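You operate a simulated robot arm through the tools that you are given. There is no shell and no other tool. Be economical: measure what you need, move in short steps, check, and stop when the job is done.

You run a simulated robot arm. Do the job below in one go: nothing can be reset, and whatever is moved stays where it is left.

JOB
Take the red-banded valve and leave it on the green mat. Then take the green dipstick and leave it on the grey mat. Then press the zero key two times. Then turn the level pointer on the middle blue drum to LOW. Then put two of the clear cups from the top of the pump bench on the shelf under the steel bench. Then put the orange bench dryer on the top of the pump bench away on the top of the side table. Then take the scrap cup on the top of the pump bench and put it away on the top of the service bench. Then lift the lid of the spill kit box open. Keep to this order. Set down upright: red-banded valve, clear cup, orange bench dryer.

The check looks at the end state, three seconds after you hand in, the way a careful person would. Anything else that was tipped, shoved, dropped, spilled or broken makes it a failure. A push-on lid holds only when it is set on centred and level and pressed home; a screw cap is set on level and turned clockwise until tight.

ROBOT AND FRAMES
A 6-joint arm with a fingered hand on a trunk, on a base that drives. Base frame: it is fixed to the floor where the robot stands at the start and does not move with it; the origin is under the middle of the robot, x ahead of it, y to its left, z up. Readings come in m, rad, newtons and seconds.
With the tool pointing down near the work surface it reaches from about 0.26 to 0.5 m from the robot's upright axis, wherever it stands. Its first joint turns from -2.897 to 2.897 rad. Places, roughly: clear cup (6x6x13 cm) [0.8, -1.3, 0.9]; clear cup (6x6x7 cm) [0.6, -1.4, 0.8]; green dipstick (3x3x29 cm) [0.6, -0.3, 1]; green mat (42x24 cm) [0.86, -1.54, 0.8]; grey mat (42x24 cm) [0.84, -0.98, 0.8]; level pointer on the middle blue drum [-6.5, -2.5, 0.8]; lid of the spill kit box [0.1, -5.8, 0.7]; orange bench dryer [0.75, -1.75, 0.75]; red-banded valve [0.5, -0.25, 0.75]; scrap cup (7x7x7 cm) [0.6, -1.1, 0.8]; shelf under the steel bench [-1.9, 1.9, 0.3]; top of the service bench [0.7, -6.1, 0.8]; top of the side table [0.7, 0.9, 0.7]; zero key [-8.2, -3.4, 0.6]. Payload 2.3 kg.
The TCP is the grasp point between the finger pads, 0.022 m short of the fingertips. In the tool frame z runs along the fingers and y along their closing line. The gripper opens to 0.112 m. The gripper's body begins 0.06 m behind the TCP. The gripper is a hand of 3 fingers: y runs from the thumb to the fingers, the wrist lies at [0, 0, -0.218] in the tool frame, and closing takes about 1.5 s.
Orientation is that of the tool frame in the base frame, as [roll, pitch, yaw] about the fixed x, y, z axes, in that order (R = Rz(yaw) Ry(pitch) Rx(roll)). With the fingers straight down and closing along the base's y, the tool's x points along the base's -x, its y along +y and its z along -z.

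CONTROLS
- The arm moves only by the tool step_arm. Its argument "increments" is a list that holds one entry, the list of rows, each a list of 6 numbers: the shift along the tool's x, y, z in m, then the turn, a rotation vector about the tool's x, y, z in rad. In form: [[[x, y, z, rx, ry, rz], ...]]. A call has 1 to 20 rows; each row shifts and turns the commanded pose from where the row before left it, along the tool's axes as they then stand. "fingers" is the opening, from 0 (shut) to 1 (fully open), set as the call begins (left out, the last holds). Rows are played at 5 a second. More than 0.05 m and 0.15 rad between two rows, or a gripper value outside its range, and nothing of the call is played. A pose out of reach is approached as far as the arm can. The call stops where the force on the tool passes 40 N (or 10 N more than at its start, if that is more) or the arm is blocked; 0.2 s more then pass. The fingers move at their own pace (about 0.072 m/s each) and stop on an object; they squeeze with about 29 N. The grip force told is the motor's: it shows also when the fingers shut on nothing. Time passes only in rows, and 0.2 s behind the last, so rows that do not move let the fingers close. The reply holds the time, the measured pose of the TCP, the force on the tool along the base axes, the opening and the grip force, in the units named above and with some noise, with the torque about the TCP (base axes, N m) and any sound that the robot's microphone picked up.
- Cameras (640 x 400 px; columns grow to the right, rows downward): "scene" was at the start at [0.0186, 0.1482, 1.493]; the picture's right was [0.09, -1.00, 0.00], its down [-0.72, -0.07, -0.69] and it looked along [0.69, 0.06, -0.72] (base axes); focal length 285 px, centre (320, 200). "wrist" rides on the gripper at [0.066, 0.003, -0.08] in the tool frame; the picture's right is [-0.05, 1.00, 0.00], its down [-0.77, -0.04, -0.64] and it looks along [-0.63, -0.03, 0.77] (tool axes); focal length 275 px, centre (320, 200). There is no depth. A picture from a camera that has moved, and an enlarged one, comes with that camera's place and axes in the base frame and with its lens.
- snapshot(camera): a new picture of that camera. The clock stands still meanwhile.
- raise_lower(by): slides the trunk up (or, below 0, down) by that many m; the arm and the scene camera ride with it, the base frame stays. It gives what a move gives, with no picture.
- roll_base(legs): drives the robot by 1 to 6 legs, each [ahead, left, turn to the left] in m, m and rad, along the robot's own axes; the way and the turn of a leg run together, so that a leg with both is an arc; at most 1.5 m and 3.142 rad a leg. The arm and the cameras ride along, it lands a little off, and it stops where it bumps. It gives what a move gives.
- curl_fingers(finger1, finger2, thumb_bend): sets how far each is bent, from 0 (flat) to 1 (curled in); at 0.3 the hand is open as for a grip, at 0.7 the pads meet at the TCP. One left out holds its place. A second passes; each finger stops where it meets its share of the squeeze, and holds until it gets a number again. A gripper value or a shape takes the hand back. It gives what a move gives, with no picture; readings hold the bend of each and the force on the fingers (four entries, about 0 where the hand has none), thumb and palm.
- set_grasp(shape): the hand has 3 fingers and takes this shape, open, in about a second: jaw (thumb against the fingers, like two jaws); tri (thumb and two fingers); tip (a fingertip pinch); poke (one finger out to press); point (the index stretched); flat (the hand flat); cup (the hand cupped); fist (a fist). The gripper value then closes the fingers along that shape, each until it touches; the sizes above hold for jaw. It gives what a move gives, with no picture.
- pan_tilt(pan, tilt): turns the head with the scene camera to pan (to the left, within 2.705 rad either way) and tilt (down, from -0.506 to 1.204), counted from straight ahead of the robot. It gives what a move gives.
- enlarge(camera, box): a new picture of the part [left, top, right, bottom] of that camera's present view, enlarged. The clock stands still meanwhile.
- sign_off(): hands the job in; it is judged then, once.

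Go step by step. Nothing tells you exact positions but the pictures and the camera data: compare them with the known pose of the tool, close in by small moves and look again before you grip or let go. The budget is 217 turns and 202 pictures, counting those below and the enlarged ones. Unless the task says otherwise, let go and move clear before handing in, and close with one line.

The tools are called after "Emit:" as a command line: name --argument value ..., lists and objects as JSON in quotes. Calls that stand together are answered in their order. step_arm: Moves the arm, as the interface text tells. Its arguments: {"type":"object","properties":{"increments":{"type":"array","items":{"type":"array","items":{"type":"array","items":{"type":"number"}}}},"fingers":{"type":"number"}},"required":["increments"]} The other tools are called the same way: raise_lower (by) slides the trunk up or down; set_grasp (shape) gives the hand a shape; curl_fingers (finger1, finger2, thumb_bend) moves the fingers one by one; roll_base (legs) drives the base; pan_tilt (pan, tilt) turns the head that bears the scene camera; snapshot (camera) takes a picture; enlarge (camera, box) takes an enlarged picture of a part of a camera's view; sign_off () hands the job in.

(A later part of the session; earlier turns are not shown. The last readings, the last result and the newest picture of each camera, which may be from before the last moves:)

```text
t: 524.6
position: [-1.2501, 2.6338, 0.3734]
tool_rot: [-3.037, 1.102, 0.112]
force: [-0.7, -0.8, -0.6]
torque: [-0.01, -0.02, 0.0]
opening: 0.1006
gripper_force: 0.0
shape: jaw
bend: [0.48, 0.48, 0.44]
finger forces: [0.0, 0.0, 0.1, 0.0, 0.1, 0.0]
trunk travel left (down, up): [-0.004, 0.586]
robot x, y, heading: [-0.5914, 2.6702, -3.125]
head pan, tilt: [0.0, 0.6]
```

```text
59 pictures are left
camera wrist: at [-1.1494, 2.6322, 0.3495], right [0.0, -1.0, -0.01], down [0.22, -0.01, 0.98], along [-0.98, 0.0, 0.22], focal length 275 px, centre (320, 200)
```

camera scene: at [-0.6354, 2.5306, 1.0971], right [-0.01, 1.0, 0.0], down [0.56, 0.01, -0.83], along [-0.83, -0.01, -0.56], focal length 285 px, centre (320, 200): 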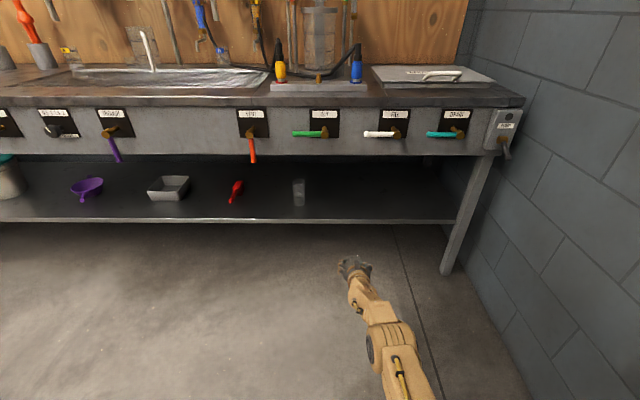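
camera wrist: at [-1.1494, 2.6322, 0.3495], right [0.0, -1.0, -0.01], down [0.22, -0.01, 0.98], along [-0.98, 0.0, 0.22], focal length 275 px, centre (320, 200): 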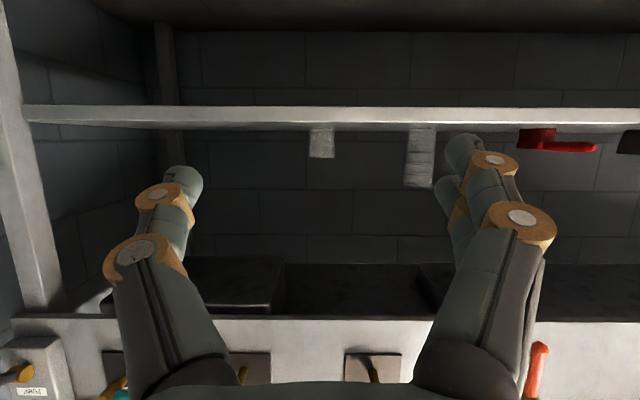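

Both cups are on the shelf. Next the orange bench dryer beside the black bin: I change the hand to point down and drive back behind the pump bench for a close look.

Emit:
raise_lower --by 0.5

Emit:
step_arm --increments '[[[-0.02, 0, -0.04, 0, 0, 0], [-0.01, 0, -0.04, 0, 0, 0], [0, 0, -0.04, 0, 0.1, 0], [0, 0, -0.04, 0, 0.14, 0], [0, 0, -0.03, 0, 0.14, 0], [0, 0, 0, 0, 0.14, 0], [0, 0, 0, 0, 0.14, 0], [0, 0, 0, 0, 0.14, 0], [0, 0, 0, 0, 0.14, 0], [0, 0, 0, 0, 0.14, 0]]]'

Emit:
roll_base --legs '[[0, 0.68, -0.015], [-1.2, 0, 0], [-1.2, 0, 0], [0, 1.5, 0], [0, 1.5, 0], [0, 0.7, 0]]'

Emit:
pan_tilt --pan 0.1 --tilt 0.7

Emit:
snapshot --camera "scene"

```text
refused: 0.5 is not a number from -0.4 to 0.4
```

```text
t: 526.8
position: [-1.1777, 2.6558, 0.4382]
tool_rot: [-2.986, 0.464, -0.003]
force: [0.0, -0.3, -0.3]
torque: [0.01, -0.02, 0.01]
opening: 0.1006
gripper_force: 0.0
shape: jaw
bend: [0.48, 0.48, 0.44]
finger forces: [0.0, 0.0, 0.1, 0.1, 0.1, 0.0]
out of reach, approached as far as the arm can: row 1, 2, 3, 5, 6, 7, 8, 9
trunk travel left (down, up): [-0.004, 0.586]
robot x, y, heading: [-0.5905, 2.6778, -3.126]
head pan, tilt: [0.0, 0.6]
```

```text
t: 559.3
position: [1.3222, -1.6488, 0.4383]
tool_rot: [-2.986, 0.467, 0.002]
force: [-0.3, -0.4, -0.1]
torque: [0.0, 0.01, 0.03]
opening: 0.1008
gripper_force: 0.1
shape: jaw
bend: [0.48, 0.48, 0.44]
finger forces: [0.0, 0.0, 0.0, 0.0, 0.0, 0.0]
trunk travel left (down, up): [-0.004, 0.586]
robot x, y, heading: [1.9098, -1.6249, -3.117]
head pan, tilt: [0.0, 0.6]
```

```text
t: 560.0
position: [1.3213, -1.6484, 0.4383]
tool_rot: [-2.984, 0.465, 0.003]
force: [0.4, -0.7, 0.3]
torque: [0.0, -0.05, 0.02]
opening: 0.1007
gripper_force: 0.1
shape: jaw
bend: [0.48, 0.48, 0.44]
finger forces: [0.0, 0.0, 0.0, 0.1, 0.0, 0.0]
trunk travel left (down, up): [-0.004, 0.586]
robot x, y, heading: [1.9082, -1.6275, -3.114]
head pan, tilt: [0.099, 0.7]
```

```text
58 pictures are left
camera scene: at [1.8868, -1.7771, 1.0885], right [-0.12, 0.99, 0.0], down [0.64, 0.08, -0.77], along [-0.76, -0.09, -0.64], focal length 285 px, centre (320, 200)
```

scene: 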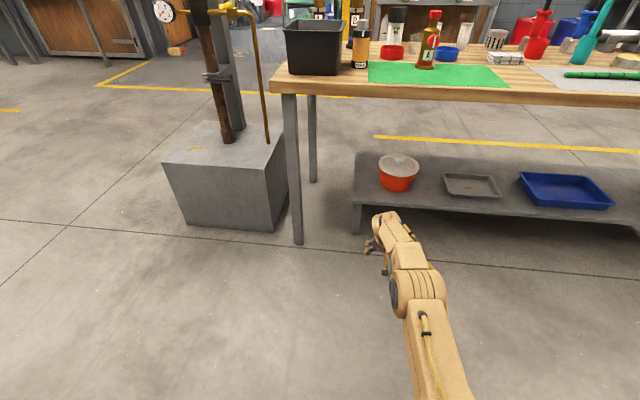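

I raise the trunk and finish turning the tool straight down, then look from above.

Emit:
raise_lower --by 0.4

Emit:
raise_lower --by 0.1

Emit:
step_arm --increments '[[[0, 0, -0.04, -0.08, 0.1, 0], [0, 0, -0.04, -0.07, 0.12, 0], [0, 0, -0.04, 0, 0.12, 0], [0, 0, -0.04, 0, 0.12, 0]]]'

Emit:
roll_base --legs '[[0.25, 0.05, -0.027]]'

Emit:
enlarge --camera "scene" --box '[180, 80, 420, 230]'

Emit:
snapshot --camera "wrist"

```text
t: 563.8
position: [1.3219, -1.6492, 0.8384]
tool_rot: [-2.986, 0.465, 0.004]
force: [0.0, -0.1, 0.7]
torque: [0.02, 0.03, 0.01]
opening: 0.1007
gripper_force: 0.0
shape: jaw
bend: [0.48, 0.48, 0.44]
finger forces: [0.1, 0.0, 0.0, 0.0, 0.0, 0.0]
trunk travel left (down, up): [-0.404, 0.186]
robot x, y, heading: [1.9102, -1.6326, -3.115]
head pan, tilt: [0.099, 0.7]
```

```text
t: 565.1
position: [1.3218, -1.6482, 0.9381]
tool_rot: [-2.985, 0.464, 0.004]
force: [0.0, 0.1, 0.1]
torque: [-0.01, 0.01, 0.02]
opening: 0.1007
gripper_force: 0.1
shape: jaw
bend: [0.48, 0.48, 0.44]
finger forces: [0.0, 0.0, 0.1, 0.0, 0.0, 0.0]
trunk travel left (down, up): [-0.504, 0.086]
robot x, y, heading: [1.905, -1.6296, -3.119]
head pan, tilt: [0.099, 0.7]
```

```text
t: 566.1
position: [1.4195, -1.667, 1.0645]
tool_rot: [3.141, 0.036, -0.015]
force: [-0.2, 0.1, 0.0]
torque: [-0.02, 0.02, 0.01]
opening: 0.1006
gripper_force: 0.1
shape: jaw
bend: [0.48, 0.48, 0.44]
finger forces: [0.0, 0.0, 0.0, 0.1, 0.0, 0.1]
out of reach, approached as far as the arm can: row 2, 3, 4
trunk travel left (down, up): [-0.504, 0.086]
robot x, y, heading: [1.908, -1.6311, -3.116]
head pan, tilt: [0.099, 0.7]
```

```text
t: 568.0
position: [1.1682, -1.7069, 1.0631]
tool_rot: [3.141, 0.037, -0.039]
force: [-0.4, 0.1, 0.5]
torque: [-0.03, -0.02, -0.01]
opening: 0.1007
gripper_force: 0.0
shape: jaw
bend: [0.48, 0.48, 0.44]
finger forces: [0.0, 0.0, 0.0, 0.0, 0.0, 0.0]
trunk travel left (down, up): [-0.504, 0.086]
robot x, y, heading: [1.6591, -1.6805, 3.143]
head pan, tilt: [0.099, 0.7]
```

```text
2.67 times, centred on (300, 155) of scene
camera zoom: at [1.6318, -1.8292, 1.5884], right [-0.1, 1.0, 0.0], down [0.64, 0.06, -0.76], along [-0.76, -0.07, -0.64], focal length 760 px, centre (373, 320)
```

zoom: 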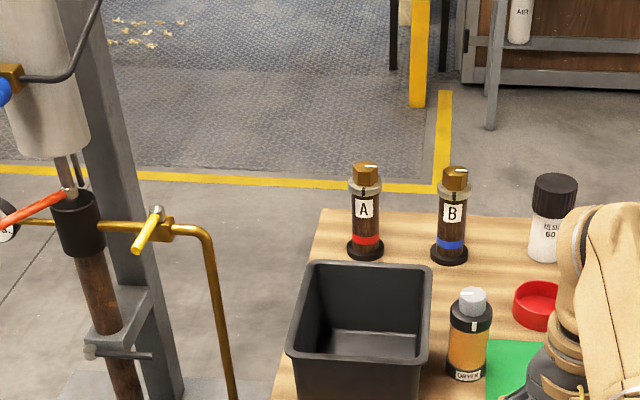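

```text
56 pictures are left
camera wrist: at [1.2355, -1.7129, 1.1401], right [-0.09, -1.0, 0.0], down [-0.75, 0.07, 0.66], along [-0.66, 0.06, -0.75], focal length 275 px, centre (320, 200)
```

wrist: 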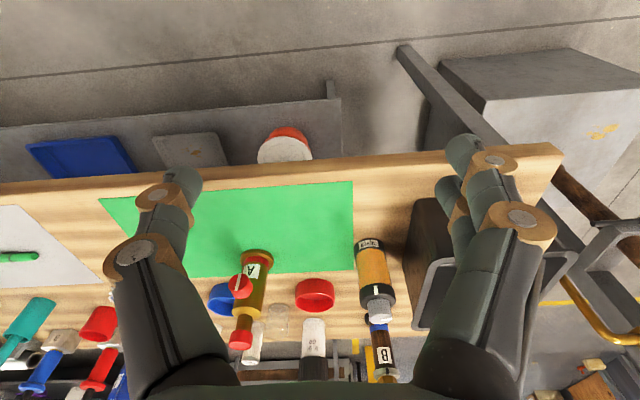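

The dryer stands at about (0.80,-1.765), top z≈0.935, with the bin rim ~3.5 cm beside it. I'll grip from above with the fingers closing along x: yaw the tool 90° and move over it.

Emit:
step_arm --increments '[[[0, 0, 0, 0, 0, -0.1428], [0, 0, 0, 0, 0, -0.1428], [0, 0, 0, 0, 0, -0.1428], [0, 0, 0, 0, 0, -0.1428], [0, 0, 0, 0, 0, -0.1428], [0, 0, 0, 0, 0, -0.1428], [0, 0, 0, 0, 0, -0.1428], [0, 0, 0, 0, 0, -0.1428], [0, 0, 0, 0, 0, -0.1428], [0, 0, 0, 0, 0, -0.1428], [0, 0, 0, 0, 0.036, -0.1]]]'

Emit:
roll_base --legs '[[0.367, 0.058, 0]]'

Emit:
snapshot --camera "wrist"

Emit:
enlarge --camera "scene" --box '[240, 130, 440, 280]'

```text
t: 570.4
position: [1.2537, -1.7781, 1.004]
tool_rot: [-3.096, -0.04, 1.481]
force: [-0.5, -0.7, 0.1]
torque: [-0.01, 0.0, -0.03]
opening: 0.1004
gripper_force: 0.0
shape: jaw
bend: [0.48, 0.48, 0.44]
finger forces: [0.0, 0.0, 0.1, 0.0, 0.0, 0.1]
out of reach, approached as far as the arm can: row 7, 8, 9, 10, 11
trunk travel left (down, up): [-0.504, 0.086]
robot x, y, heading: [1.6587, -1.68, 3.141]
head pan, tilt: [0.099, 0.7]
```

```text
t: 572.8
position: [0.88, -1.8309, 1.0031]
tool_rot: [-3.098, -0.039, 1.473]
force: [-0.9, -0.4, 0.1]
torque: [-0.02, -0.02, 0.0]
opening: 0.1007
gripper_force: 0.0
shape: jaw
bend: [0.48, 0.48, 0.44]
finger forces: [0.0, 0.1, 0.0, 0.0, 0.0, 0.1]
trunk travel left (down, up): [-0.504, 0.086]
robot x, y, heading: [1.2878, -1.7368, 3.135]
head pan, tilt: [0.099, 0.7]
```

```text
55 pictures are left
camera wrist: at [0.8926, -1.7692, 1.0856], right [0.99, -0.14, -0.04], down [-0.09, -0.79, 0.61], along [-0.12, -0.59, -0.79], focal length 275 px, centre (320, 200)
```

wrist: 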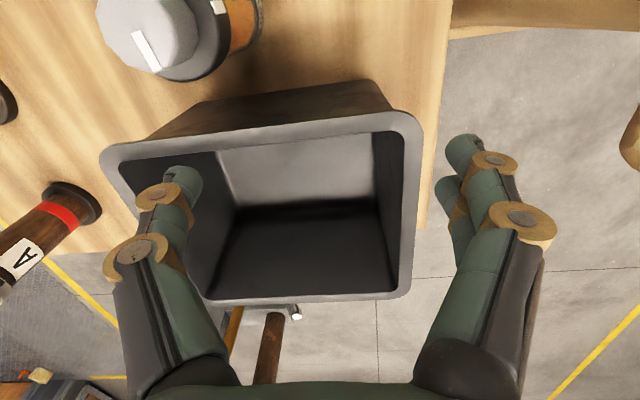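

```text
2.67 times, centred on (340, 205) of scene
camera zoom: at [1.2595, -1.8845, 1.5884], right [-0.09, 1.0, 0.0], down [0.64, 0.06, -0.76], along [-0.76, -0.07, -0.64], focal length 760 px, centre (267, 187)
```

zoom: 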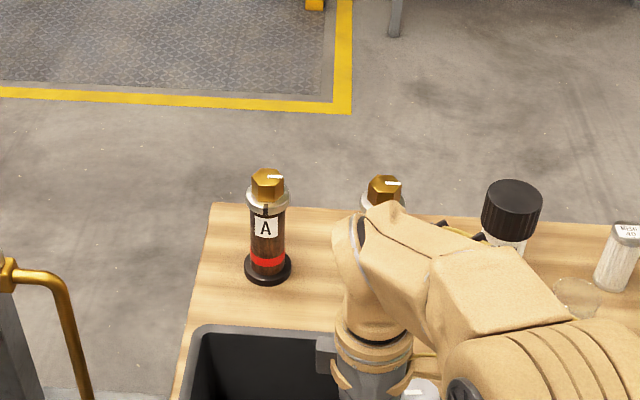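

The hand drifted over the bin but stays above its rim. The dryer cap is at (0.80,-1.772). I correct the position over it.

Emit:
roll_base --legs '[[0.04, 0, 0]]'

Emit:
step_arm --increments '[[[0.02, -0.015, 0, -0.02, -0.02, -0.05], [0.02, -0.015, 0, -0.02, -0.02, -0.05], [0.019, -0.016, 0, 0, 0, 0]]]'

Emit:
snapshot --camera "wrist"

```text
t: 573.6
position: [0.8411, -1.8304, 1.0041]
tool_rot: [-3.101, -0.039, 1.472]
force: [0.3, 0.3, 0.0]
torque: [-0.02, 0.01, -0.01]
opening: 0.1007
gripper_force: 0.0
shape: jaw
bend: [0.48, 0.48, 0.44]
finger forces: [0.0, 0.0, 0.0, 0.0, 0.0, 0.0]
trunk travel left (down, up): [-0.504, 0.086]
robot x, y, heading: [1.2454, -1.7362, 3.132]
head pan, tilt: [0.099, 0.7]
```

```text
t: 574.4
position: [0.8699, -1.8412, 0.9595]
tool_rot: [-3.128, -0.017, 1.563]
force: [-0.2, -0.5, 0.6]
torque: [0.02, 0.01, -0.01]
opening: 0.1007
gripper_force: 0.0
shape: jaw
bend: [0.48, 0.48, 0.44]
finger forces: [0.0, 0.0, 0.0, 0.0, 0.0, 0.1]
out of reach, approached as far as the arm can: row 1, 2, 3
trunk travel left (down, up): [-0.504, 0.086]
robot x, y, heading: [1.2473, -1.7394, 3.14]
head pan, tilt: [0.099, 0.7]
```

```text
53 pictures are left
camera wrist: at [0.8739, -1.776, 1.04], right [1.0, -0.05, -0.01], down [-0.03, -0.78, 0.62], along [-0.04, -0.62, -0.78], focal length 275 px, centre (320, 200)
```

wrist: 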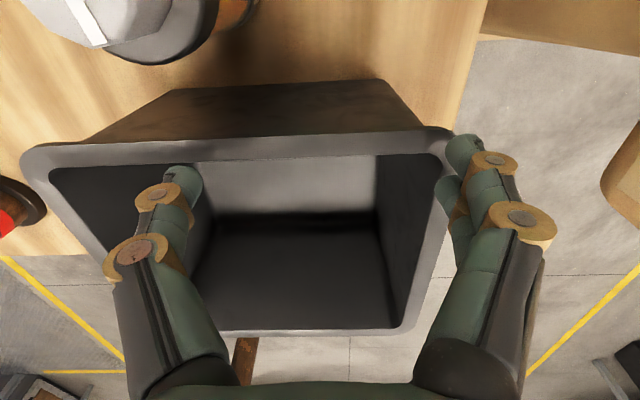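

The arm can't hold this yaw here. I raise, back off, and use the opposite yaw (+90°), which worked before.

Emit:
raise_lower --by 0.08

Emit:
roll_base --legs '[[-0.35, 0, 0]]'

Emit:
step_arm --increments '[[[0, 0, -0.01, 0, 0, 0.145], [0, 0, -0.01, 0, 0, 0.145], [0, 0, -0.01, 0, 0, 0.145], [0, 0, -0.01, 0, 0, 0.145], [0, 0, 0, 0, 0, 0.145], [0, 0, 0, 0, 0, 0.145], [0, 0, 0, 0, 0, 0.145], [0, 0, 0, 0, 0, 0.145], [0, 0, 0, 0, 0, 0.145], [0, 0, 0, 0, 0, 0.145], [0, 0, 0, 0, 0, 0.121]]]'

Emit:
step_arm --increments '[[[-0.02, -0.02, 0, 0, 0, 0.1428], [-0.02, -0.02, 0, 0, 0, 0.1428], [-0.02, -0.02, 0, 0, 0, 0.1428], [0, 0, 0, 0, 0, 0.1428], [0, 0, 0, 0, 0, 0.1428], [0, 0, 0, 0, 0, 0.1428], [0, 0, 0, 0, 0, 0.1428], [0, 0, 0, 0, 0, 0.1428], [0, 0, 0, 0, 0, 0.1428], [0, 0, 0, 0, 0, 0.1428], [0, 0, 0, 0, 0, 0.1428]]]'

```text
t: 575.6
position: [0.8698, -1.8413, 1.0401]
tool_rot: [-3.129, -0.018, 1.564]
force: [-0.1, 0.1, 0.3]
torque: [-0.01, -0.03, 0.0]
opening: 0.1008
gripper_force: 0.1
shape: jaw
bend: [0.48, 0.48, 0.44]
finger forces: [0.0, 0.0, 0.0, 0.1, 0.0, 0.0]
trunk travel left (down, up): [-0.584, 0.006]
robot x, y, heading: [1.2504, -1.7345, 3.133]
head pan, tilt: [0.099, 0.7]
```

```text
t: 577.9
position: [1.2193, -1.8432, 1.04]
tool_rot: [-3.129, -0.018, 1.564]
force: [-0.1, 0.2, 0.1]
torque: [-0.03, 0.01, 0.02]
opening: 0.1008
gripper_force: 0.1
shape: jaw
bend: [0.48, 0.48, 0.44]
finger forces: [0.0, 0.1, 0.0, 0.0, 0.1, 0.0]
trunk travel left (down, up): [-0.584, 0.006]
robot x, y, heading: [1.5967, -1.7327, 3.132]
head pan, tilt: [0.099, 0.7]
```

```text
t: 580.3
position: [1.221, -1.8429, 1.0795]
tool_rot: [-3.124, 0.015, -0.011]
force: [1.2, 0.0, -0.4]
torque: [-0.03, -0.02, 0.01]
opening: 0.1008
gripper_force: 0.0
shape: jaw
bend: [0.48, 0.48, 0.44]
finger forces: [0.1, 0.0, 0.0, 0.1, 0.0, 0.0]
trunk travel left (down, up): [-0.584, 0.006]
robot x, y, heading: [1.5961, -1.7388, 3.133]
head pan, tilt: [0.099, 0.7]
```

```text
t: 582.7
position: [1.1698, -1.7773, 1.0823]
tool_rot: [3.129, 0.019, -1.58]
force: [0.0, 0.6, -0.2]
torque: [0.01, -0.03, -0.01]
opening: 0.1006
gripper_force: 0.1
shape: jaw
bend: [0.48, 0.48, 0.44]
finger forces: [0.0, 0.0, 0.1, 0.0, 0.0, 0.0]
trunk travel left (down, up): [-0.584, 0.006]
robot x, y, heading: [1.5976, -1.7401, 3.133]
head pan, tilt: [0.099, 0.7]
```

Orientation is good now. I move over the dryer and check.

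Emit:
step_arm --increments '[[[-0.004, 0.03, 0, 0, 0, 0]]]'

Emit:
roll_base --legs '[[0.34, -0.003, 0.008]]'

Emit:
snapshot --camera "wrist"

```text
t: 583.1
position: [1.1377, -1.7704, 1.0814]
tool_rot: [3.13, 0.016, -1.578]
force: [-0.1, -0.2, -0.1]
torque: [-0.03, -0.02, -0.01]
opening: 0.1005
gripper_force: 0.0
shape: jaw
bend: [0.48, 0.48, 0.44]
finger forces: [0.1, 0.0, 0.0, 0.0, 0.1, 0.1]
trunk travel left (down, up): [-0.584, 0.006]
robot x, y, heading: [1.5943, -1.7396, 3.127]
head pan, tilt: [0.099, 0.7]
```

```text
t: 585.3
position: [0.7995, -1.7721, 1.0835]
tool_rot: [3.126, 0.018, -1.568]
force: [0.0, 0.3, 0.2]
torque: [0.01, -0.05, -0.01]
opening: 0.1006
gripper_force: 0.0
shape: jaw
bend: [0.48, 0.48, 0.44]
finger forces: [0.1, 0.0, 0.0, 0.1, 0.1, 0.0]
trunk travel left (down, up): [-0.584, 0.006]
robot x, y, heading: [1.2553, -1.7337, -3.144]
head pan, tilt: [0.099, 0.7]
```

```text
52 pictures are left
camera wrist: at [0.7969, -1.8396, 1.1605], right [-1.0, 0.04, 0.01], down [0.04, 0.76, 0.65], along [0.02, 0.65, -0.76], focal length 275 px, centre (320, 200)
```

wrist: 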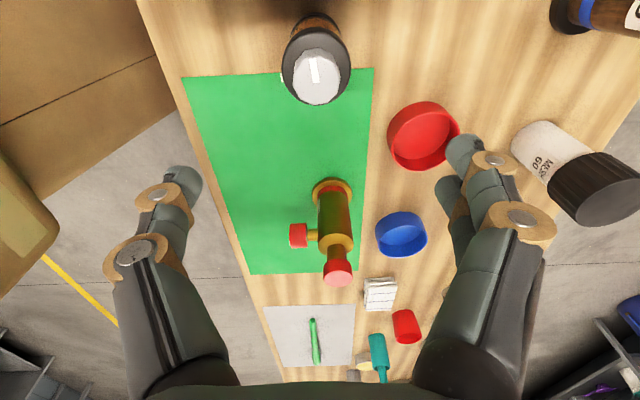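

Directly above the dryer. I descend.

Emit:
raise_lower --by -0.15

Emit:
raise_lower --by -0.035

Emit:
snapshot --camera "wrist"

```text
t: 587.0
position: [0.7997, -1.7703, 0.9322]
tool_rot: [3.127, 0.017, -1.566]
force: [0.1, 0.2, -0.2]
torque: [-0.01, 0.0, 0.03]
opening: 0.1006
gripper_force: 0.2
shape: jaw
bend: [0.48, 0.48, 0.44]
finger forces: [0.1, 0.0, 0.0, 0.0, 0.1, 0.0]
trunk travel left (down, up): [-0.434, 0.156]
robot x, y, heading: [1.257, -1.7365, -3.14]
head pan, tilt: [0.099, 0.7]
```

```text
t: 587.8
position: [0.7987, -1.7712, 0.8985]
tool_rot: [3.128, 0.019, -1.568]
force: [0.4, 0.5, -0.5]
torque: [-0.03, -0.01, -0.01]
opening: 0.1006
gripper_force: 0.2
shape: jaw
bend: [0.48, 0.48, 0.44]
finger forces: [0.0, 0.1, 0.0, 0.0, 0.0, 0.1]
trunk travel left (down, up): [-0.399, 0.191]
robot x, y, heading: [1.2568, -1.7323, -3.136]
head pan, tilt: [0.099, 0.7]
```

```text
51 pictures are left
camera wrist: at [0.7973, -1.8396, 0.9756], right [-1.0, 0.04, 0.01], down [0.04, 0.76, 0.65], along [0.02, 0.65, -0.76], focal length 275 px, centre (320, 200)
```

wrist: 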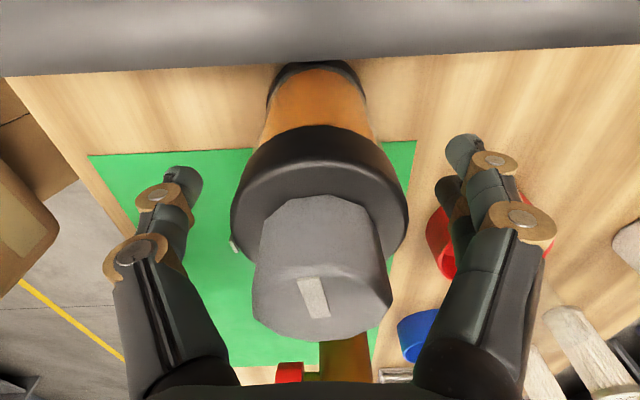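

Centred. Close and lift.

Emit:
step_arm --increments '[[[0, 0, 0, 0, 0, 0], [0, 0, 0, 0, 0, 0], [0, 0, 0, 0, 0, 0], [0, 0, 0, 0, 0, 0], [0, 0, 0, 0, 0, 0], [0, 0, 0, 0, 0, 0]]]' --fingers 0

Emit:
raise_lower --by 0.19

Emit:
snapshot --camera "wrist"

```text
t: 589.2
position: [0.7993, -1.7715, 0.897]
tool_rot: [3.127, 0.019, -1.569]
force: [1.2, -0.4, 0.1]
torque: [0.02, -0.03, -0.06]
opening: 0.0513
gripper_force: 28.8
shape: jaw
bend: [0.73, 0.73, 0.7]
finger forces: [13.4, 13.5, 0.0, 0.1, 26.6, 0.0]
trunk travel left (down, up): [-0.399, 0.191]
robot x, y, heading: [1.2598, -1.7357, -3.141]
head pan, tilt: [0.099, 0.7]
```

```text
t: 591.3
position: [0.799, -1.7709, 1.0864]
tool_rot: [3.128, 0.018, -1.567]
force: [-0.2, -0.2, -3.3]
torque: [-0.01, 0.0, -0.03]
opening: 0.0511
gripper_force: 28.8
shape: jaw
bend: [0.73, 0.73, 0.7]
finger forces: [13.4, 13.5, 0.1, 0.0, 26.3, 0.0]
trunk travel left (down, up): [-0.589, 0.001]
robot x, y, heading: [1.2543, -1.7339, -3.14]
head pan, tilt: [0.099, 0.7]
```

```text
50 pictures are left
camera wrist: at [0.7969, -1.8397, 1.1654], right [-1.0, 0.04, 0.01], down [0.04, 0.76, 0.65], along [0.02, 0.65, -0.76], focal length 275 px, centre (320, 200)
```

wrist: 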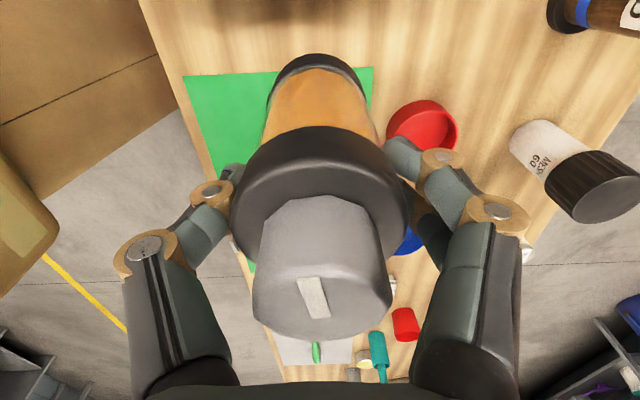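

Dryer held upright. I back off and drive along to the side table.

Emit:
roll_base --legs '[[-0.45, 0, 0], [0, -1.35, 0], [0, -1.25, 0]]'

Emit:
pan_tilt --pan 0 --tilt 0.7

Emit:
snapshot --camera "scene"

```text
t: 606.2
position: [1.2705, 0.7981, 1.0872]
tool_rot: [3.128, 0.017, -1.574]
force: [0.9, 0.2, -3.0]
torque: [-0.02, 0.0, 0.0]
opening: 0.0511
gripper_force: 28.8
shape: jaw
bend: [0.73, 0.73, 0.7]
finger forces: [13.6, 13.6, 0.0, 0.1, 26.3, 0.0]
trunk travel left (down, up): [-0.589, 0.001]
robot x, y, heading: [1.7265, 0.8342, 3.139]
head pan, tilt: [0.099, 0.7]
```

```text
t: 606.9
position: [1.2698, 0.7996, 1.0882]
tool_rot: [3.128, 0.018, -1.573]
force: [0.4, 0.1, -3.1]
torque: [-0.01, 0.02, 0.0]
opening: 0.0513
gripper_force: 29.1
shape: jaw
bend: [0.73, 0.73, 0.7]
finger forces: [13.5, 13.6, 0.1, 0.0, 26.4, 0.0]
trunk travel left (down, up): [-0.589, 0.001]
robot x, y, heading: [1.7276, 0.8368, 3.134]
head pan, tilt: [0.0, 0.7]
```

```text
49 pictures are left
camera scene: at [1.7003, 0.694, 1.6734], right [0.0, 1.0, 0.0], down [0.64, 0.0, -0.76], along [-0.76, 0.0, -0.64], focal length 285 px, centre (320, 200)
```

scene: 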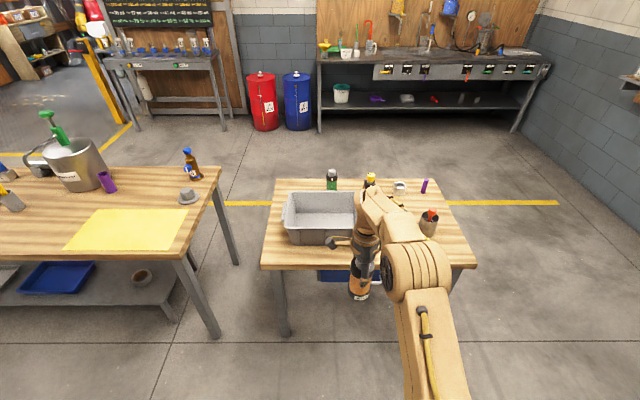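

I see the free spot on the side table between the grey tray and the red-topped cup, around (0.86,1.02). I move over it.

Emit:
roll_base --legs '[[0, -0.22, 0.007], [0.41, 0, 0]]'

Emit:
raise_lower --by -0.12

Emit:
snapshot --camera "scene"

Emit:
snapshot --camera "wrist"

```text
t: 610.7
position: [0.8562, 1.0137, 1.086]
tool_rot: [3.126, 0.017, -1.562]
force: [-0.4, 0.0, -2.4]
torque: [0.01, 0.0, 0.01]
opening: 0.0511
gripper_force: 29.1
shape: jaw
bend: [0.73, 0.73, 0.7]
finger forces: [13.5, 13.6, 0.0, 0.1, 26.4, 0.1]
trunk travel left (down, up): [-0.589, 0.001]
robot x, y, heading: [1.3138, 1.0547, -3.136]
head pan, tilt: [0.0, 0.7]
```

```text
t: 612.2
position: [0.8549, 1.0138, 0.9673]
tool_rot: [3.128, 0.017, -1.563]
force: [-0.2, 0.1, -2.5]
torque: [-0.01, -0.02, 0.03]
opening: 0.0511
gripper_force: 29.1
shape: jaw
bend: [0.73, 0.73, 0.7]
finger forces: [13.4, 13.6, 0.1, 0.0, 26.4, 0.0]
trunk travel left (down, up): [-0.469, 0.121]
robot x, y, heading: [1.3144, 1.0529, -3.133]
head pan, tilt: [0.0, 0.7]
```

```text
48 pictures are left
camera scene: at [1.2877, 0.9127, 1.5534], right [-0.01, 1.0, 0.0], down [0.64, 0.0, -0.76], along [-0.76, -0.01, -0.64], focal length 285 px, centre (320, 200)
```

scene: 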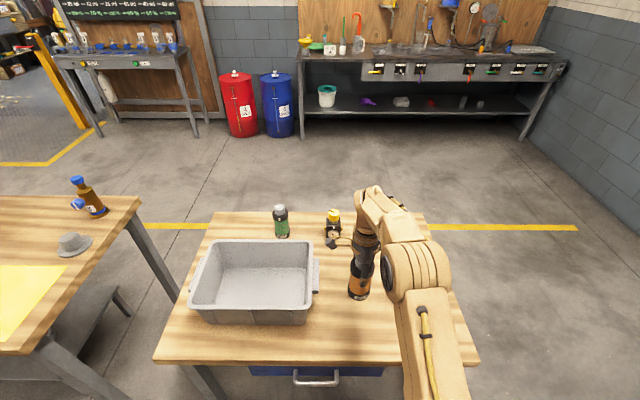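

```text
47 pictures are left
camera wrist: at [0.8544, 0.9453, 1.0455], right [-1.0, 0.04, 0.01], down [0.04, 0.76, 0.65], along [0.01, 0.65, -0.76], focal length 275 px, centre (320, 200)
```

wrist: 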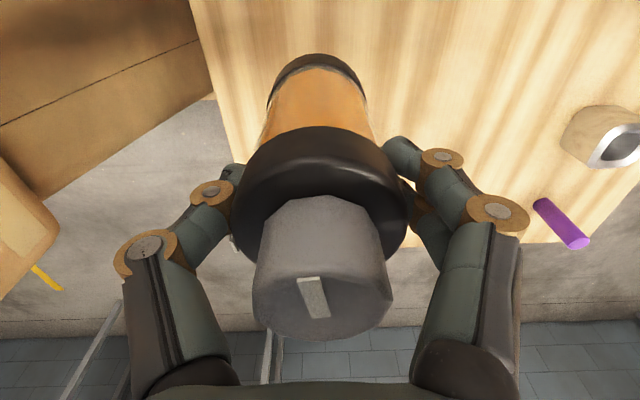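

Clear spot. I lower until contact.

Emit:
raise_lower --by -0.06

Emit:
raise_lower --by -0.02

Emit:
enlarge --camera "scene" --box '[260, 180, 440, 320]'

```text
t: 613.2
position: [0.8564, 1.0128, 0.9059]
tool_rot: [3.128, 0.02, -1.561]
force: [0.4, 0.0, -1.1]
torque: [-0.02, 0.01, 0.02]
opening: 0.0513
gripper_force: 28.8
shape: jaw
bend: [0.73, 0.73, 0.7]
finger forces: [13.5, 13.6, 0.0, 0.0, 26.5, 0.1]
trunk travel left (down, up): [-0.409, 0.181]
robot x, y, heading: [1.3125, 1.0527, -3.132]
head pan, tilt: [0.0, 0.7]
```

```text
t: 613.9
position: [0.8572, 1.0133, 0.8875]
tool_rot: [3.128, 0.018, -1.562]
force: [0.1, -0.3, -2.8]
torque: [-0.01, 0.03, 0.0]
opening: 0.0513
gripper_force: 29.1
shape: jaw
bend: [0.73, 0.73, 0.7]
finger forces: [13.6, 13.6, 0.0, 0.0, 26.4, 0.1]
trunk travel left (down, up): [-0.389, 0.201]
robot x, y, heading: [1.3137, 1.0577, -3.134]
head pan, tilt: [0.0, 0.7]
```

```text
2.86 times, centred on (350, 250) of scene
camera zoom: at [1.2878, 0.9128, 1.4734], right [-0.01, 1.0, 0.0], down [0.64, 0.0, -0.76], along [-0.76, -0.01, -0.64], focal length 814 px, centre (234, 57)
```

zoom: 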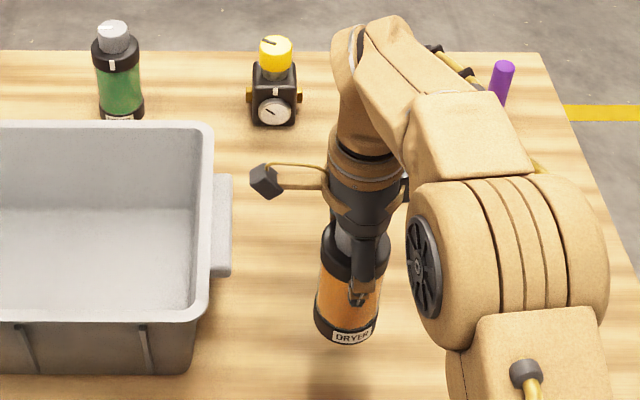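

Emit:
raise_lower --by -0.02

Emit:
raise_lower --by -0.01

Emit:
raise_lower --by -0.006

```text
t: 614.5
position: [0.8554, 1.0133, 0.8668]
tool_rot: [3.128, 0.016, -1.561]
force: [-0.5, -0.2, -2.4]
torque: [0.0, 0.01, -0.02]
opening: 0.0514
gripper_force: 29.0
shape: jaw
bend: [0.73, 0.73, 0.7]
finger forces: [13.5, 13.6, 0.0, 0.1, 26.3, 0.1]
trunk travel left (down, up): [-0.369, 0.221]
robot x, y, heading: [1.3108, 1.049, -3.136]
head pan, tilt: [0.0, 0.7]
```

```text
t: 615.1
position: [0.8574, 1.0131, 0.8578]
tool_rot: [3.127, 0.019, -1.563]
force: [-0.6, -0.1, -3.2]
torque: [0.02, 0.0, 0.02]
opening: 0.0513
gripper_force: 29.4
shape: jaw
bend: [0.73, 0.73, 0.7]
finger forces: [13.5, 13.5, 0.0, 0.0, 26.3, 0.0]
trunk travel left (down, up): [-0.359, 0.231]
robot x, y, heading: [1.3099, 1.0542, -3.135]
head pan, tilt: [0.0, 0.7]
```

```text
t: 615.7
position: [0.8564, 1.0123, 0.8506]
tool_rot: [3.127, 0.018, -1.562]
force: [0.1, 0.0, -2.9]
torque: [-0.02, -0.01, 0.02]
opening: 0.0509
gripper_force: 29.2
shape: jaw
bend: [0.73, 0.73, 0.7]
finger forces: [13.5, 13.7, 0.1, 0.1, 26.4, 0.0]
trunk travel left (down, up): [-0.353, 0.237]
robot x, y, heading: [1.3123, 1.0519, -3.138]
head pan, tilt: [0.0, 0.7]
```

Emit:
raise_lower --by -0.005

Emit:
raise_lower --by -0.005

Emit:
enlarge --camera "scene" --box '[260, 180, 440, 320]'

```text
t: 616.2
position: [0.8574, 1.0127, 0.8459]
tool_rot: [3.129, 0.017, -1.562]
force: [0.4, 0.7, -2.2]
torque: [0.01, 0.02, 0.01]
opening: 0.0511
gripper_force: 29.3
shape: jaw
bend: [0.73, 0.73, 0.7]
finger forces: [13.5, 13.6, 0.1, 0.1, 26.4, 0.0]
trunk travel left (down, up): [-0.348, 0.242]
robot x, y, heading: [1.3141, 1.0525, -3.14]
head pan, tilt: [0.0, 0.7]
```

```text
t: 616.8
position: [0.8572, 1.013, 0.841]
tool_rot: [3.127, 0.019, -1.562]
force: [-0.6, -0.1, -2.3]
torque: [0.03, 0.02, 0.02]
opening: 0.0515
gripper_force: 29.1
shape: jaw
bend: [0.73, 0.73, 0.7]
finger forces: [13.5, 13.6, 0.0, 0.0, 26.4, 0.1]
trunk travel left (down, up): [-0.343, 0.247]
robot x, y, heading: [1.3122, 1.0491, -3.13]
head pan, tilt: [0.0, 0.7]
```

```text
2.86 times, centred on (350, 250) of scene
camera zoom: at [1.2877, 0.9127, 1.4274], right [-0.01, 1.0, 0.0], down [0.64, 0.0, -0.76], along [-0.76, -0.01, -0.64], focal length 814 px, centre (234, 57)
```

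zoom: 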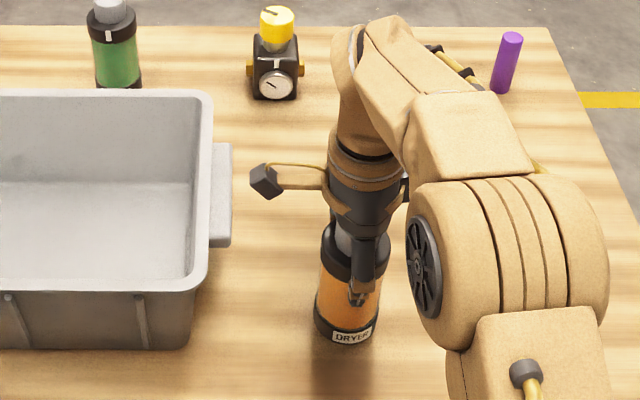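

Emit:
raise_lower --by -0.005

Emit:
raise_lower --by -0.004

Emit:
raise_lower --by -0.004

```text
t: 617.3
position: [0.8567, 1.0132, 0.8354]
tool_rot: [3.128, 0.017, -1.564]
force: [-0.1, 0.6, -2.6]
torque: [0.02, -0.02, -0.01]
opening: 0.0507
gripper_force: 29.0
shape: jaw
bend: [0.73, 0.73, 0.7]
finger forces: [13.5, 13.7, 0.0, 0.0, 26.5, 0.0]
trunk travel left (down, up): [-0.338, 0.252]
robot x, y, heading: [1.3111, 1.0527, -3.135]
head pan, tilt: [0.0, 0.7]
```

```text
t: 617.8
position: [0.8562, 1.0133, 0.8322]
tool_rot: [3.127, 0.017, -1.563]
force: [-0.5, 0.2, -1.9]
torque: [-0.01, -0.02, 0.01]
opening: 0.0512
gripper_force: 28.7
shape: jaw
bend: [0.73, 0.73, 0.7]
finger forces: [13.5, 13.6, 0.0, 0.0, 26.3, 0.0]
trunk travel left (down, up): [-0.334, 0.256]
robot x, y, heading: [1.3155, 1.0577, -3.136]
head pan, tilt: [0.0, 0.7]
```

```text
t: 618.4
position: [0.8571, 1.0134, 0.8275]
tool_rot: [3.128, 0.017, -1.562]
force: [0.0, 0.5, -2.8]
torque: [0.0, 0.01, 0.0]
opening: 0.0511
gripper_force: 28.8
shape: jaw
bend: [0.73, 0.73, 0.7]
finger forces: [13.5, 13.6, 0.1, 0.0, 26.4, 0.0]
trunk travel left (down, up): [-0.33, 0.26]
robot x, y, heading: [1.3135, 1.0502, -3.135]
head pan, tilt: [0.0, 0.7]
```

The table top is nearer z≈0.70. Continue down.

Emit:
raise_lower --by -0.015

Emit:
raise_lower --by -0.007

Emit:
raise_lower --by -0.005

```text
t: 619.0
position: [0.8574, 1.0125, 0.8154]
tool_rot: [3.123, 0.015, -1.562]
force: [-3.4, -1.3, 21.6]
torque: [0.01, 0.01, -0.03]
opening: 0.0512
gripper_force: 29.6
shape: jaw
bend: [0.73, 0.73, 0.7]
finger forces: [16.4, 16.3, 0.0, 0.1, 29.6, 0.1]
trunk travel left (down, up): [-0.315, 0.275]
robot x, y, heading: [1.3112, 1.0509, -3.127]
head pan, tilt: [0.0, 0.7]
```

```text
t: 619.4
position: [0.857, 1.0137, 0.8153]
tool_rot: [3.115, 0.017, -1.561]
force: [5.1, 0.0, 26.9]
torque: [0.02, -0.15, -0.01]
opening: 0.0517
gripper_force: 29.1
shape: jaw
bend: [0.74, 0.74, 0.72]
finger forces: [14.7, 14.5, 0.0, 0.0, 32.8, 0.0]
trunk travel left (down, up): [-0.312, 0.278]
robot x, y, heading: [1.3115, 1.055, -3.133]
head pan, tilt: [0.0, 0.7]
stopped: the force on the tool passed its limit at 45 N (the readings are from after the stop); the commanded pose is now the measured one
```

```text
t: 619.8
position: [0.8561, 1.0137, 0.8135]
tool_rot: [3.107, 0.016, -1.562]
force: [6.0, 1.3, 26.5]
torque: [-0.01, -0.2, -0.03]
opening: 0.0513
gripper_force: 29.6
shape: jaw
bend: [0.74, 0.74, 0.72]
finger forces: [14.2, 14.3, 0.1, 0.0, 33.5, 0.0]
trunk travel left (down, up): [-0.309, 0.281]
robot x, y, heading: [1.3158, 1.0499, -3.132]
head pan, tilt: [0.0, 0.7]
stopped: the force on the tool passed its limit at 42 N (the readings are from after the stop); the commanded pose is now the measured one
```

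Firm contact. I relieve the pressure, release, and lift off.

Emit:
raise_lower --by 0.005

Emit:
step_arm --increments '[[[0, 0, 0, 0, 0, 0], [0, 0, 0, 0, 0, 0], [0, 0, 0, 0, 0, 0], [0, 0, 0, 0, 0, 0], [0, 0, 0, 0, 0, 0]]]' --fingers 0.9

Emit:
raise_lower --by 0.25

Emit:
snapshot --camera "wrist"

```text
t: 620.3
position: [0.8547, 1.0128, 0.8158]
tool_rot: [3.117, 0.015, -1.562]
force: [2.1, 0.2, 3.2]
torque: [-0.02, -0.07, -0.01]
opening: 0.0518
gripper_force: 29.7
shape: jaw
bend: [0.74, 0.74, 0.71]
finger forces: [14.3, 14.3, 0.0, 0.0, 28.8, 0.1]
trunk travel left (down, up): [-0.314, 0.276]
robot x, y, heading: [1.3129, 1.0575, -3.135]
head pan, tilt: [0.0, 0.7]
```

```text
t: 621.5
position: [0.854, 1.0132, 0.816]
tool_rot: [3.114, 0.016, -1.563]
force: [-0.2, 0.4, 0.1]
torque: [0.02, 0.0, 0.02]
opening: 0.1007
gripper_force: 0.1
shape: jaw
bend: [0.48, 0.48, 0.44]
finger forces: [0.0, 0.0, 0.1, 0.0, 0.0, 0.0]
trunk travel left (down, up): [-0.314, 0.276]
robot x, y, heading: [1.3098, 1.0519, -3.132]
head pan, tilt: [0.0, 0.7]
```

```text
t: 624.1
position: [0.8539, 1.0129, 1.0651]
tool_rot: [3.116, 0.015, -1.563]
force: [0.2, 0.2, 0.7]
torque: [-0.04, 0.01, 0.01]
opening: 0.101
gripper_force: 0.1
shape: jaw
bend: [0.48, 0.48, 0.44]
finger forces: [0.1, 0.0, 0.0, 0.0, 0.0, 0.0]
trunk travel left (down, up): [-0.564, 0.026]
robot x, y, heading: [1.312, 1.052, -3.131]
head pan, tilt: [0.0, 0.7]
```

```text
44 pictures are left
camera wrist: at [0.8532, 0.945, 1.1444], right [-1.0, 0.04, 0.03], down [0.05, 0.76, 0.65], along [0.0, 0.65, -0.76], focal length 275 px, centre (320, 200)
```

wrist: 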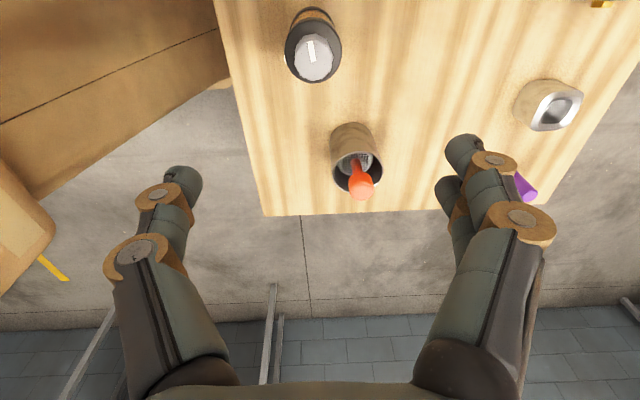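

The dryer stands upright on the side table. Next the scrap cup: I restore the forward-pointing hand and return behind the pump bench.

Emit:
roll_base --legs '[[-0.45, 0, -0.01], [0, 1.2, 0], [0, 0.9, 0]]'

Emit:
step_arm --increments '[[[0, 0, 0, 0, 0, -0.1428], [0, 0, 0, 0, 0, -0.1428], [0, 0, 0, 0, 0, -0.1428], [0, 0, 0, 0, 0, -0.1428], [0, 0, 0, 0, 0, -0.1428], [0, 0, 0, 0, 0, -0.1428], [0, 0, 0, 0, 0, -0.1428], [0, 0, 0, 0, 0, -0.1428], [0, 0, 0, 0, 0, -0.1428], [0, 0, 0, 0, 0, -0.1428], [0, 0, 0, 0, 0, -0.1428]]]'

Emit:
raise_lower --by -0.17

Emit:
step_arm --increments '[[[-0.02, 0, -0.01, 0, -0.1375, 0], [-0.02, 0, -0.01, 0, -0.1375, 0], [-0.02, 0, 0, 0, -0.1375, 0], [-0.02, 0, 0, 0, -0.1375, 0], [-0.01, 0, 0.015, 0, -0.1375, 0], [-0.01, 0, 0.02, 0, -0.1375, 0], [-0.01, 0, 0.02, 0, -0.1375, 0], [-0.01, 0, 0.02, 0, -0.1375, 0]]]'

Emit:
snapshot --camera "wrist"

```text
t: 636.8
position: [1.2752, -1.0745, 1.0655]
tool_rot: [3.115, 0.015, -1.57]
force: [-1.1, -0.1, -0.9]
torque: [-0.02, -0.01, 0.0]
opening: 0.1009
gripper_force: 0.0
shape: jaw
bend: [0.48, 0.48, 0.44]
finger forces: [0.0, 0.1, 0.0, 0.1, 0.1, 0.1]
trunk travel left (down, up): [-0.564, 0.026]
robot x, y, heading: [1.7361, -1.0384, 3.145]
head pan, tilt: [0.0, 0.7]
```

```text
t: 639.2
position: [1.2741, -1.074, 1.0664]
tool_rot: [-3.126, 0.027, 0.004]
force: [0.5, 0.2, 0.7]
torque: [-0.02, -0.03, -0.05]
opening: 0.1009
gripper_force: 0.0
shape: jaw
bend: [0.48, 0.48, 0.44]
finger forces: [0.0, 0.1, 0.1, 0.1, 0.1, 0.1]
trunk travel left (down, up): [-0.564, 0.026]
robot x, y, heading: [1.7336, -1.0361, 3.143]
head pan, tilt: [0.0, 0.7]
```

```text
t: 641.1
position: [1.2755, -1.0749, 0.8958]
tool_rot: [-3.126, 0.027, 0.002]
force: [-0.6, 0.2, -0.4]
torque: [0.04, 0.0, 0.03]
opening: 0.1007
gripper_force: 0.0
shape: jaw
bend: [0.48, 0.48, 0.44]
finger forces: [0.0, 0.0, 0.0, 0.0, 0.0, 0.1]
trunk travel left (down, up): [-0.394, 0.196]
robot x, y, heading: [1.731, -1.0374, 3.138]
head pan, tilt: [0.0, 0.7]
```

```text
t: 642.9
position: [1.1588, -1.0566, 0.9187]
tool_rot: [-3.029, 0.865, 0.029]
force: [-0.4, -0.2, -0.1]
torque: [0.01, -0.02, 0.02]
opening: 0.101
gripper_force: 0.0
shape: jaw
bend: [0.48, 0.48, 0.44]
finger forces: [0.0, 0.1, 0.1, 0.1, 0.1, 0.1]
out of reach, approached as far as the arm can: row 6, 7, 8
trunk travel left (down, up): [-0.394, 0.196]
robot x, y, heading: [1.7343, -1.0374, 3.141]
head pan, tilt: [0.0, 0.7]
```

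```text
43 pictures are left
camera wrist: at [1.2622, -1.066, 0.9185], right [-0.09, -1.0, -0.04], down [-0.01, -0.04, 1.0], along [-1.0, 0.09, -0.01], focal length 275 px, centre (320, 200)
```

wrist: 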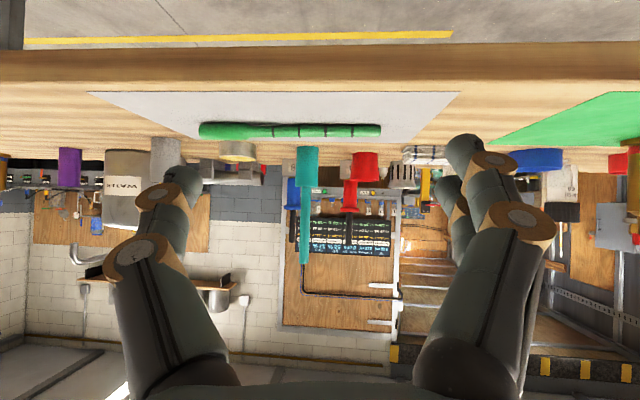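

Emit:
step_arm --increments '[[[-0.013, 0, 0.0152, -0.1, 0, 0], [-0.013, 0, 0.0152, 0, -0.1, 0], [-0.013, 0, 0.0152, 0, -0.06, 0]]]'

Emit:
roll_base --legs '[[0.2, 0.05, 0]]'

Emit:
snapshot --camera "wrist"

Emit:
enlarge --camera "scene" --box '[240, 60, 440, 210]'

```text
t: 643.7
position: [1.1133, -1.0526, 0.9165]
tool_rot: [-3.107, 0.954, 0.029]
force: [0.6, 0.6, 0.2]
torque: [-0.03, 0.01, -0.04]
opening: 0.1008
gripper_force: 0.1
shape: jaw
bend: [0.48, 0.48, 0.44]
finger forces: [0.0, 0.0, 0.0, 0.1, 0.1, 0.0]
out of reach, approached as far as the arm can: row 2
trunk travel left (down, up): [-0.394, 0.196]
robot x, y, heading: [1.7372, -1.0408, 3.14]
head pan, tilt: [0.0, 0.7]
```

```text
t: 645.3
position: [0.9149, -1.1033, 0.9158]
tool_rot: [-3.109, 0.951, 0.029]
force: [0.4, 1.1, -1.1]
torque: [0.01, -0.01, -0.04]
opening: 0.1007
gripper_force: 0.1
shape: jaw
bend: [0.48, 0.48, 0.44]
finger forces: [0.1, 0.0, 0.0, 0.1, 0.0, 0.0]
trunk travel left (down, up): [-0.394, 0.196]
robot x, y, heading: [1.5374, -1.0867, 3.137]
head pan, tilt: [0.0, 0.7]
```

```text
42 pictures are left
camera wrist: at [1.0183, -1.1061, 0.9084], right [-0.02, -1.0, 0.02], down [0.07, 0.02, 1.0], along [-1.0, 0.03, 0.07], focal length 275 px, centre (320, 200)
```

wrist: 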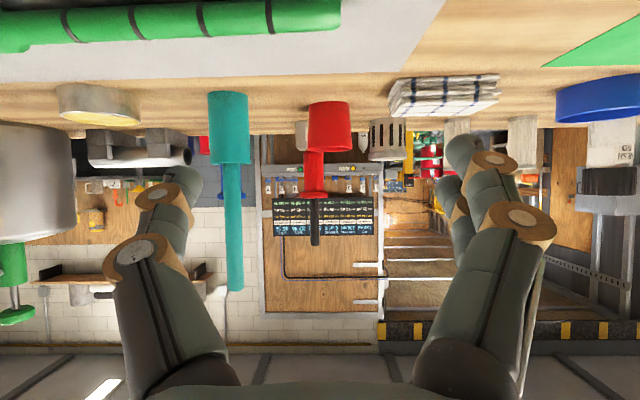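

```text
2.67 times, centred on (340, 135) of scene
camera zoom: at [1.5096, -1.2289, 1.4787], right [0.0, 1.0, 0.0], down [0.64, 0.0, -0.76], along [-0.76, 0.0, -0.64], focal length 760 px, centre (267, 373)
```

zoom: 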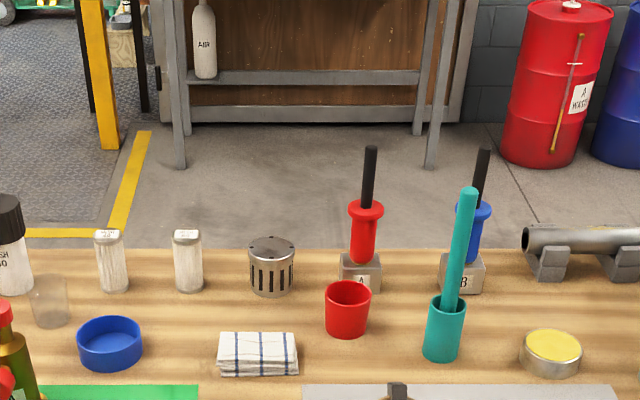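

Scrap cup at (0.605,-1.11), clear of the teal holder and the rag. I move over and descend around it.

Emit:
step_arm --increments '[[[-0.0116, 0, 0.0163, 0, 0, 0]]]' --fingers 0.95

Emit:
roll_base --legs '[[0.285, 0.006, 0.004]]'

Emit:
raise_lower --by -0.05

Emit:
snapshot --camera "wrist"

```text
t: 645.7
position: [0.9073, -1.1003, 0.9171]
tool_rot: [-3.094, 0.955, 0.028]
force: [-0.3, 0.1, 0.9]
torque: [0.01, 0.0, 0.04]
opening: 0.1062
gripper_force: 0.1
shape: jaw
bend: [0.4, 0.4, 0.37]
finger forces: [0.0, 0.0, 0.0, 0.2, 0.0, 0.0]
out of reach, approached as far as the arm can: row 1
trunk travel left (down, up): [-0.394, 0.196]
robot x, y, heading: [1.5362, -1.0843, 3.141]
head pan, tilt: [0.0, 0.7]
```

```text
t: 647.7
position: [0.6245, -1.1104, 0.918]
tool_rot: [-3.095, 0.951, 0.037]
force: [0.4, -0.1, 0.5]
torque: [-0.01, 0.01, -0.04]
opening: 0.1062
gripper_force: 0.0
shape: jaw
bend: [0.4, 0.4, 0.37]
finger forces: [0.0, 0.0, 0.0, 0.0, 0.0, 0.0]
trunk travel left (down, up): [-0.394, 0.196]
robot x, y, heading: [1.2553, -1.0932, -3.132]
head pan, tilt: [0.0, 0.7]
```

```text
t: 648.6
position: [0.6244, -1.1105, 0.8671]
tool_rot: [-3.095, 0.952, 0.037]
force: [-0.6, 0.1, -0.2]
torque: [-0.02, -0.01, 0.03]
opening: 0.1064
gripper_force: 0.1
shape: jaw
bend: [0.4, 0.4, 0.37]
finger forces: [0.0, 0.1, 0.0, 0.0, 0.0, 0.0]
trunk travel left (down, up): [-0.344, 0.246]
robot x, y, heading: [1.2507, -1.0961, -3.138]
head pan, tilt: [0.0, 0.7]
```

```text
40 pictures are left
camera wrist: at [0.7277, -1.1141, 0.8587], right [-0.03, -1.0, 0.01], down [0.07, 0.01, 1.0], along [-1.0, 0.03, 0.07], focal length 275 px, centre (320, 200)
```

wrist: 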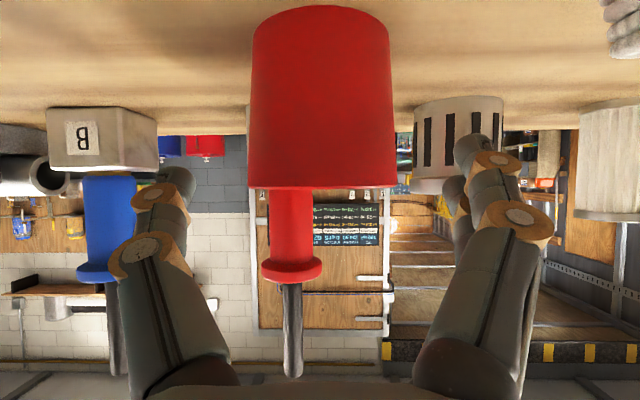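

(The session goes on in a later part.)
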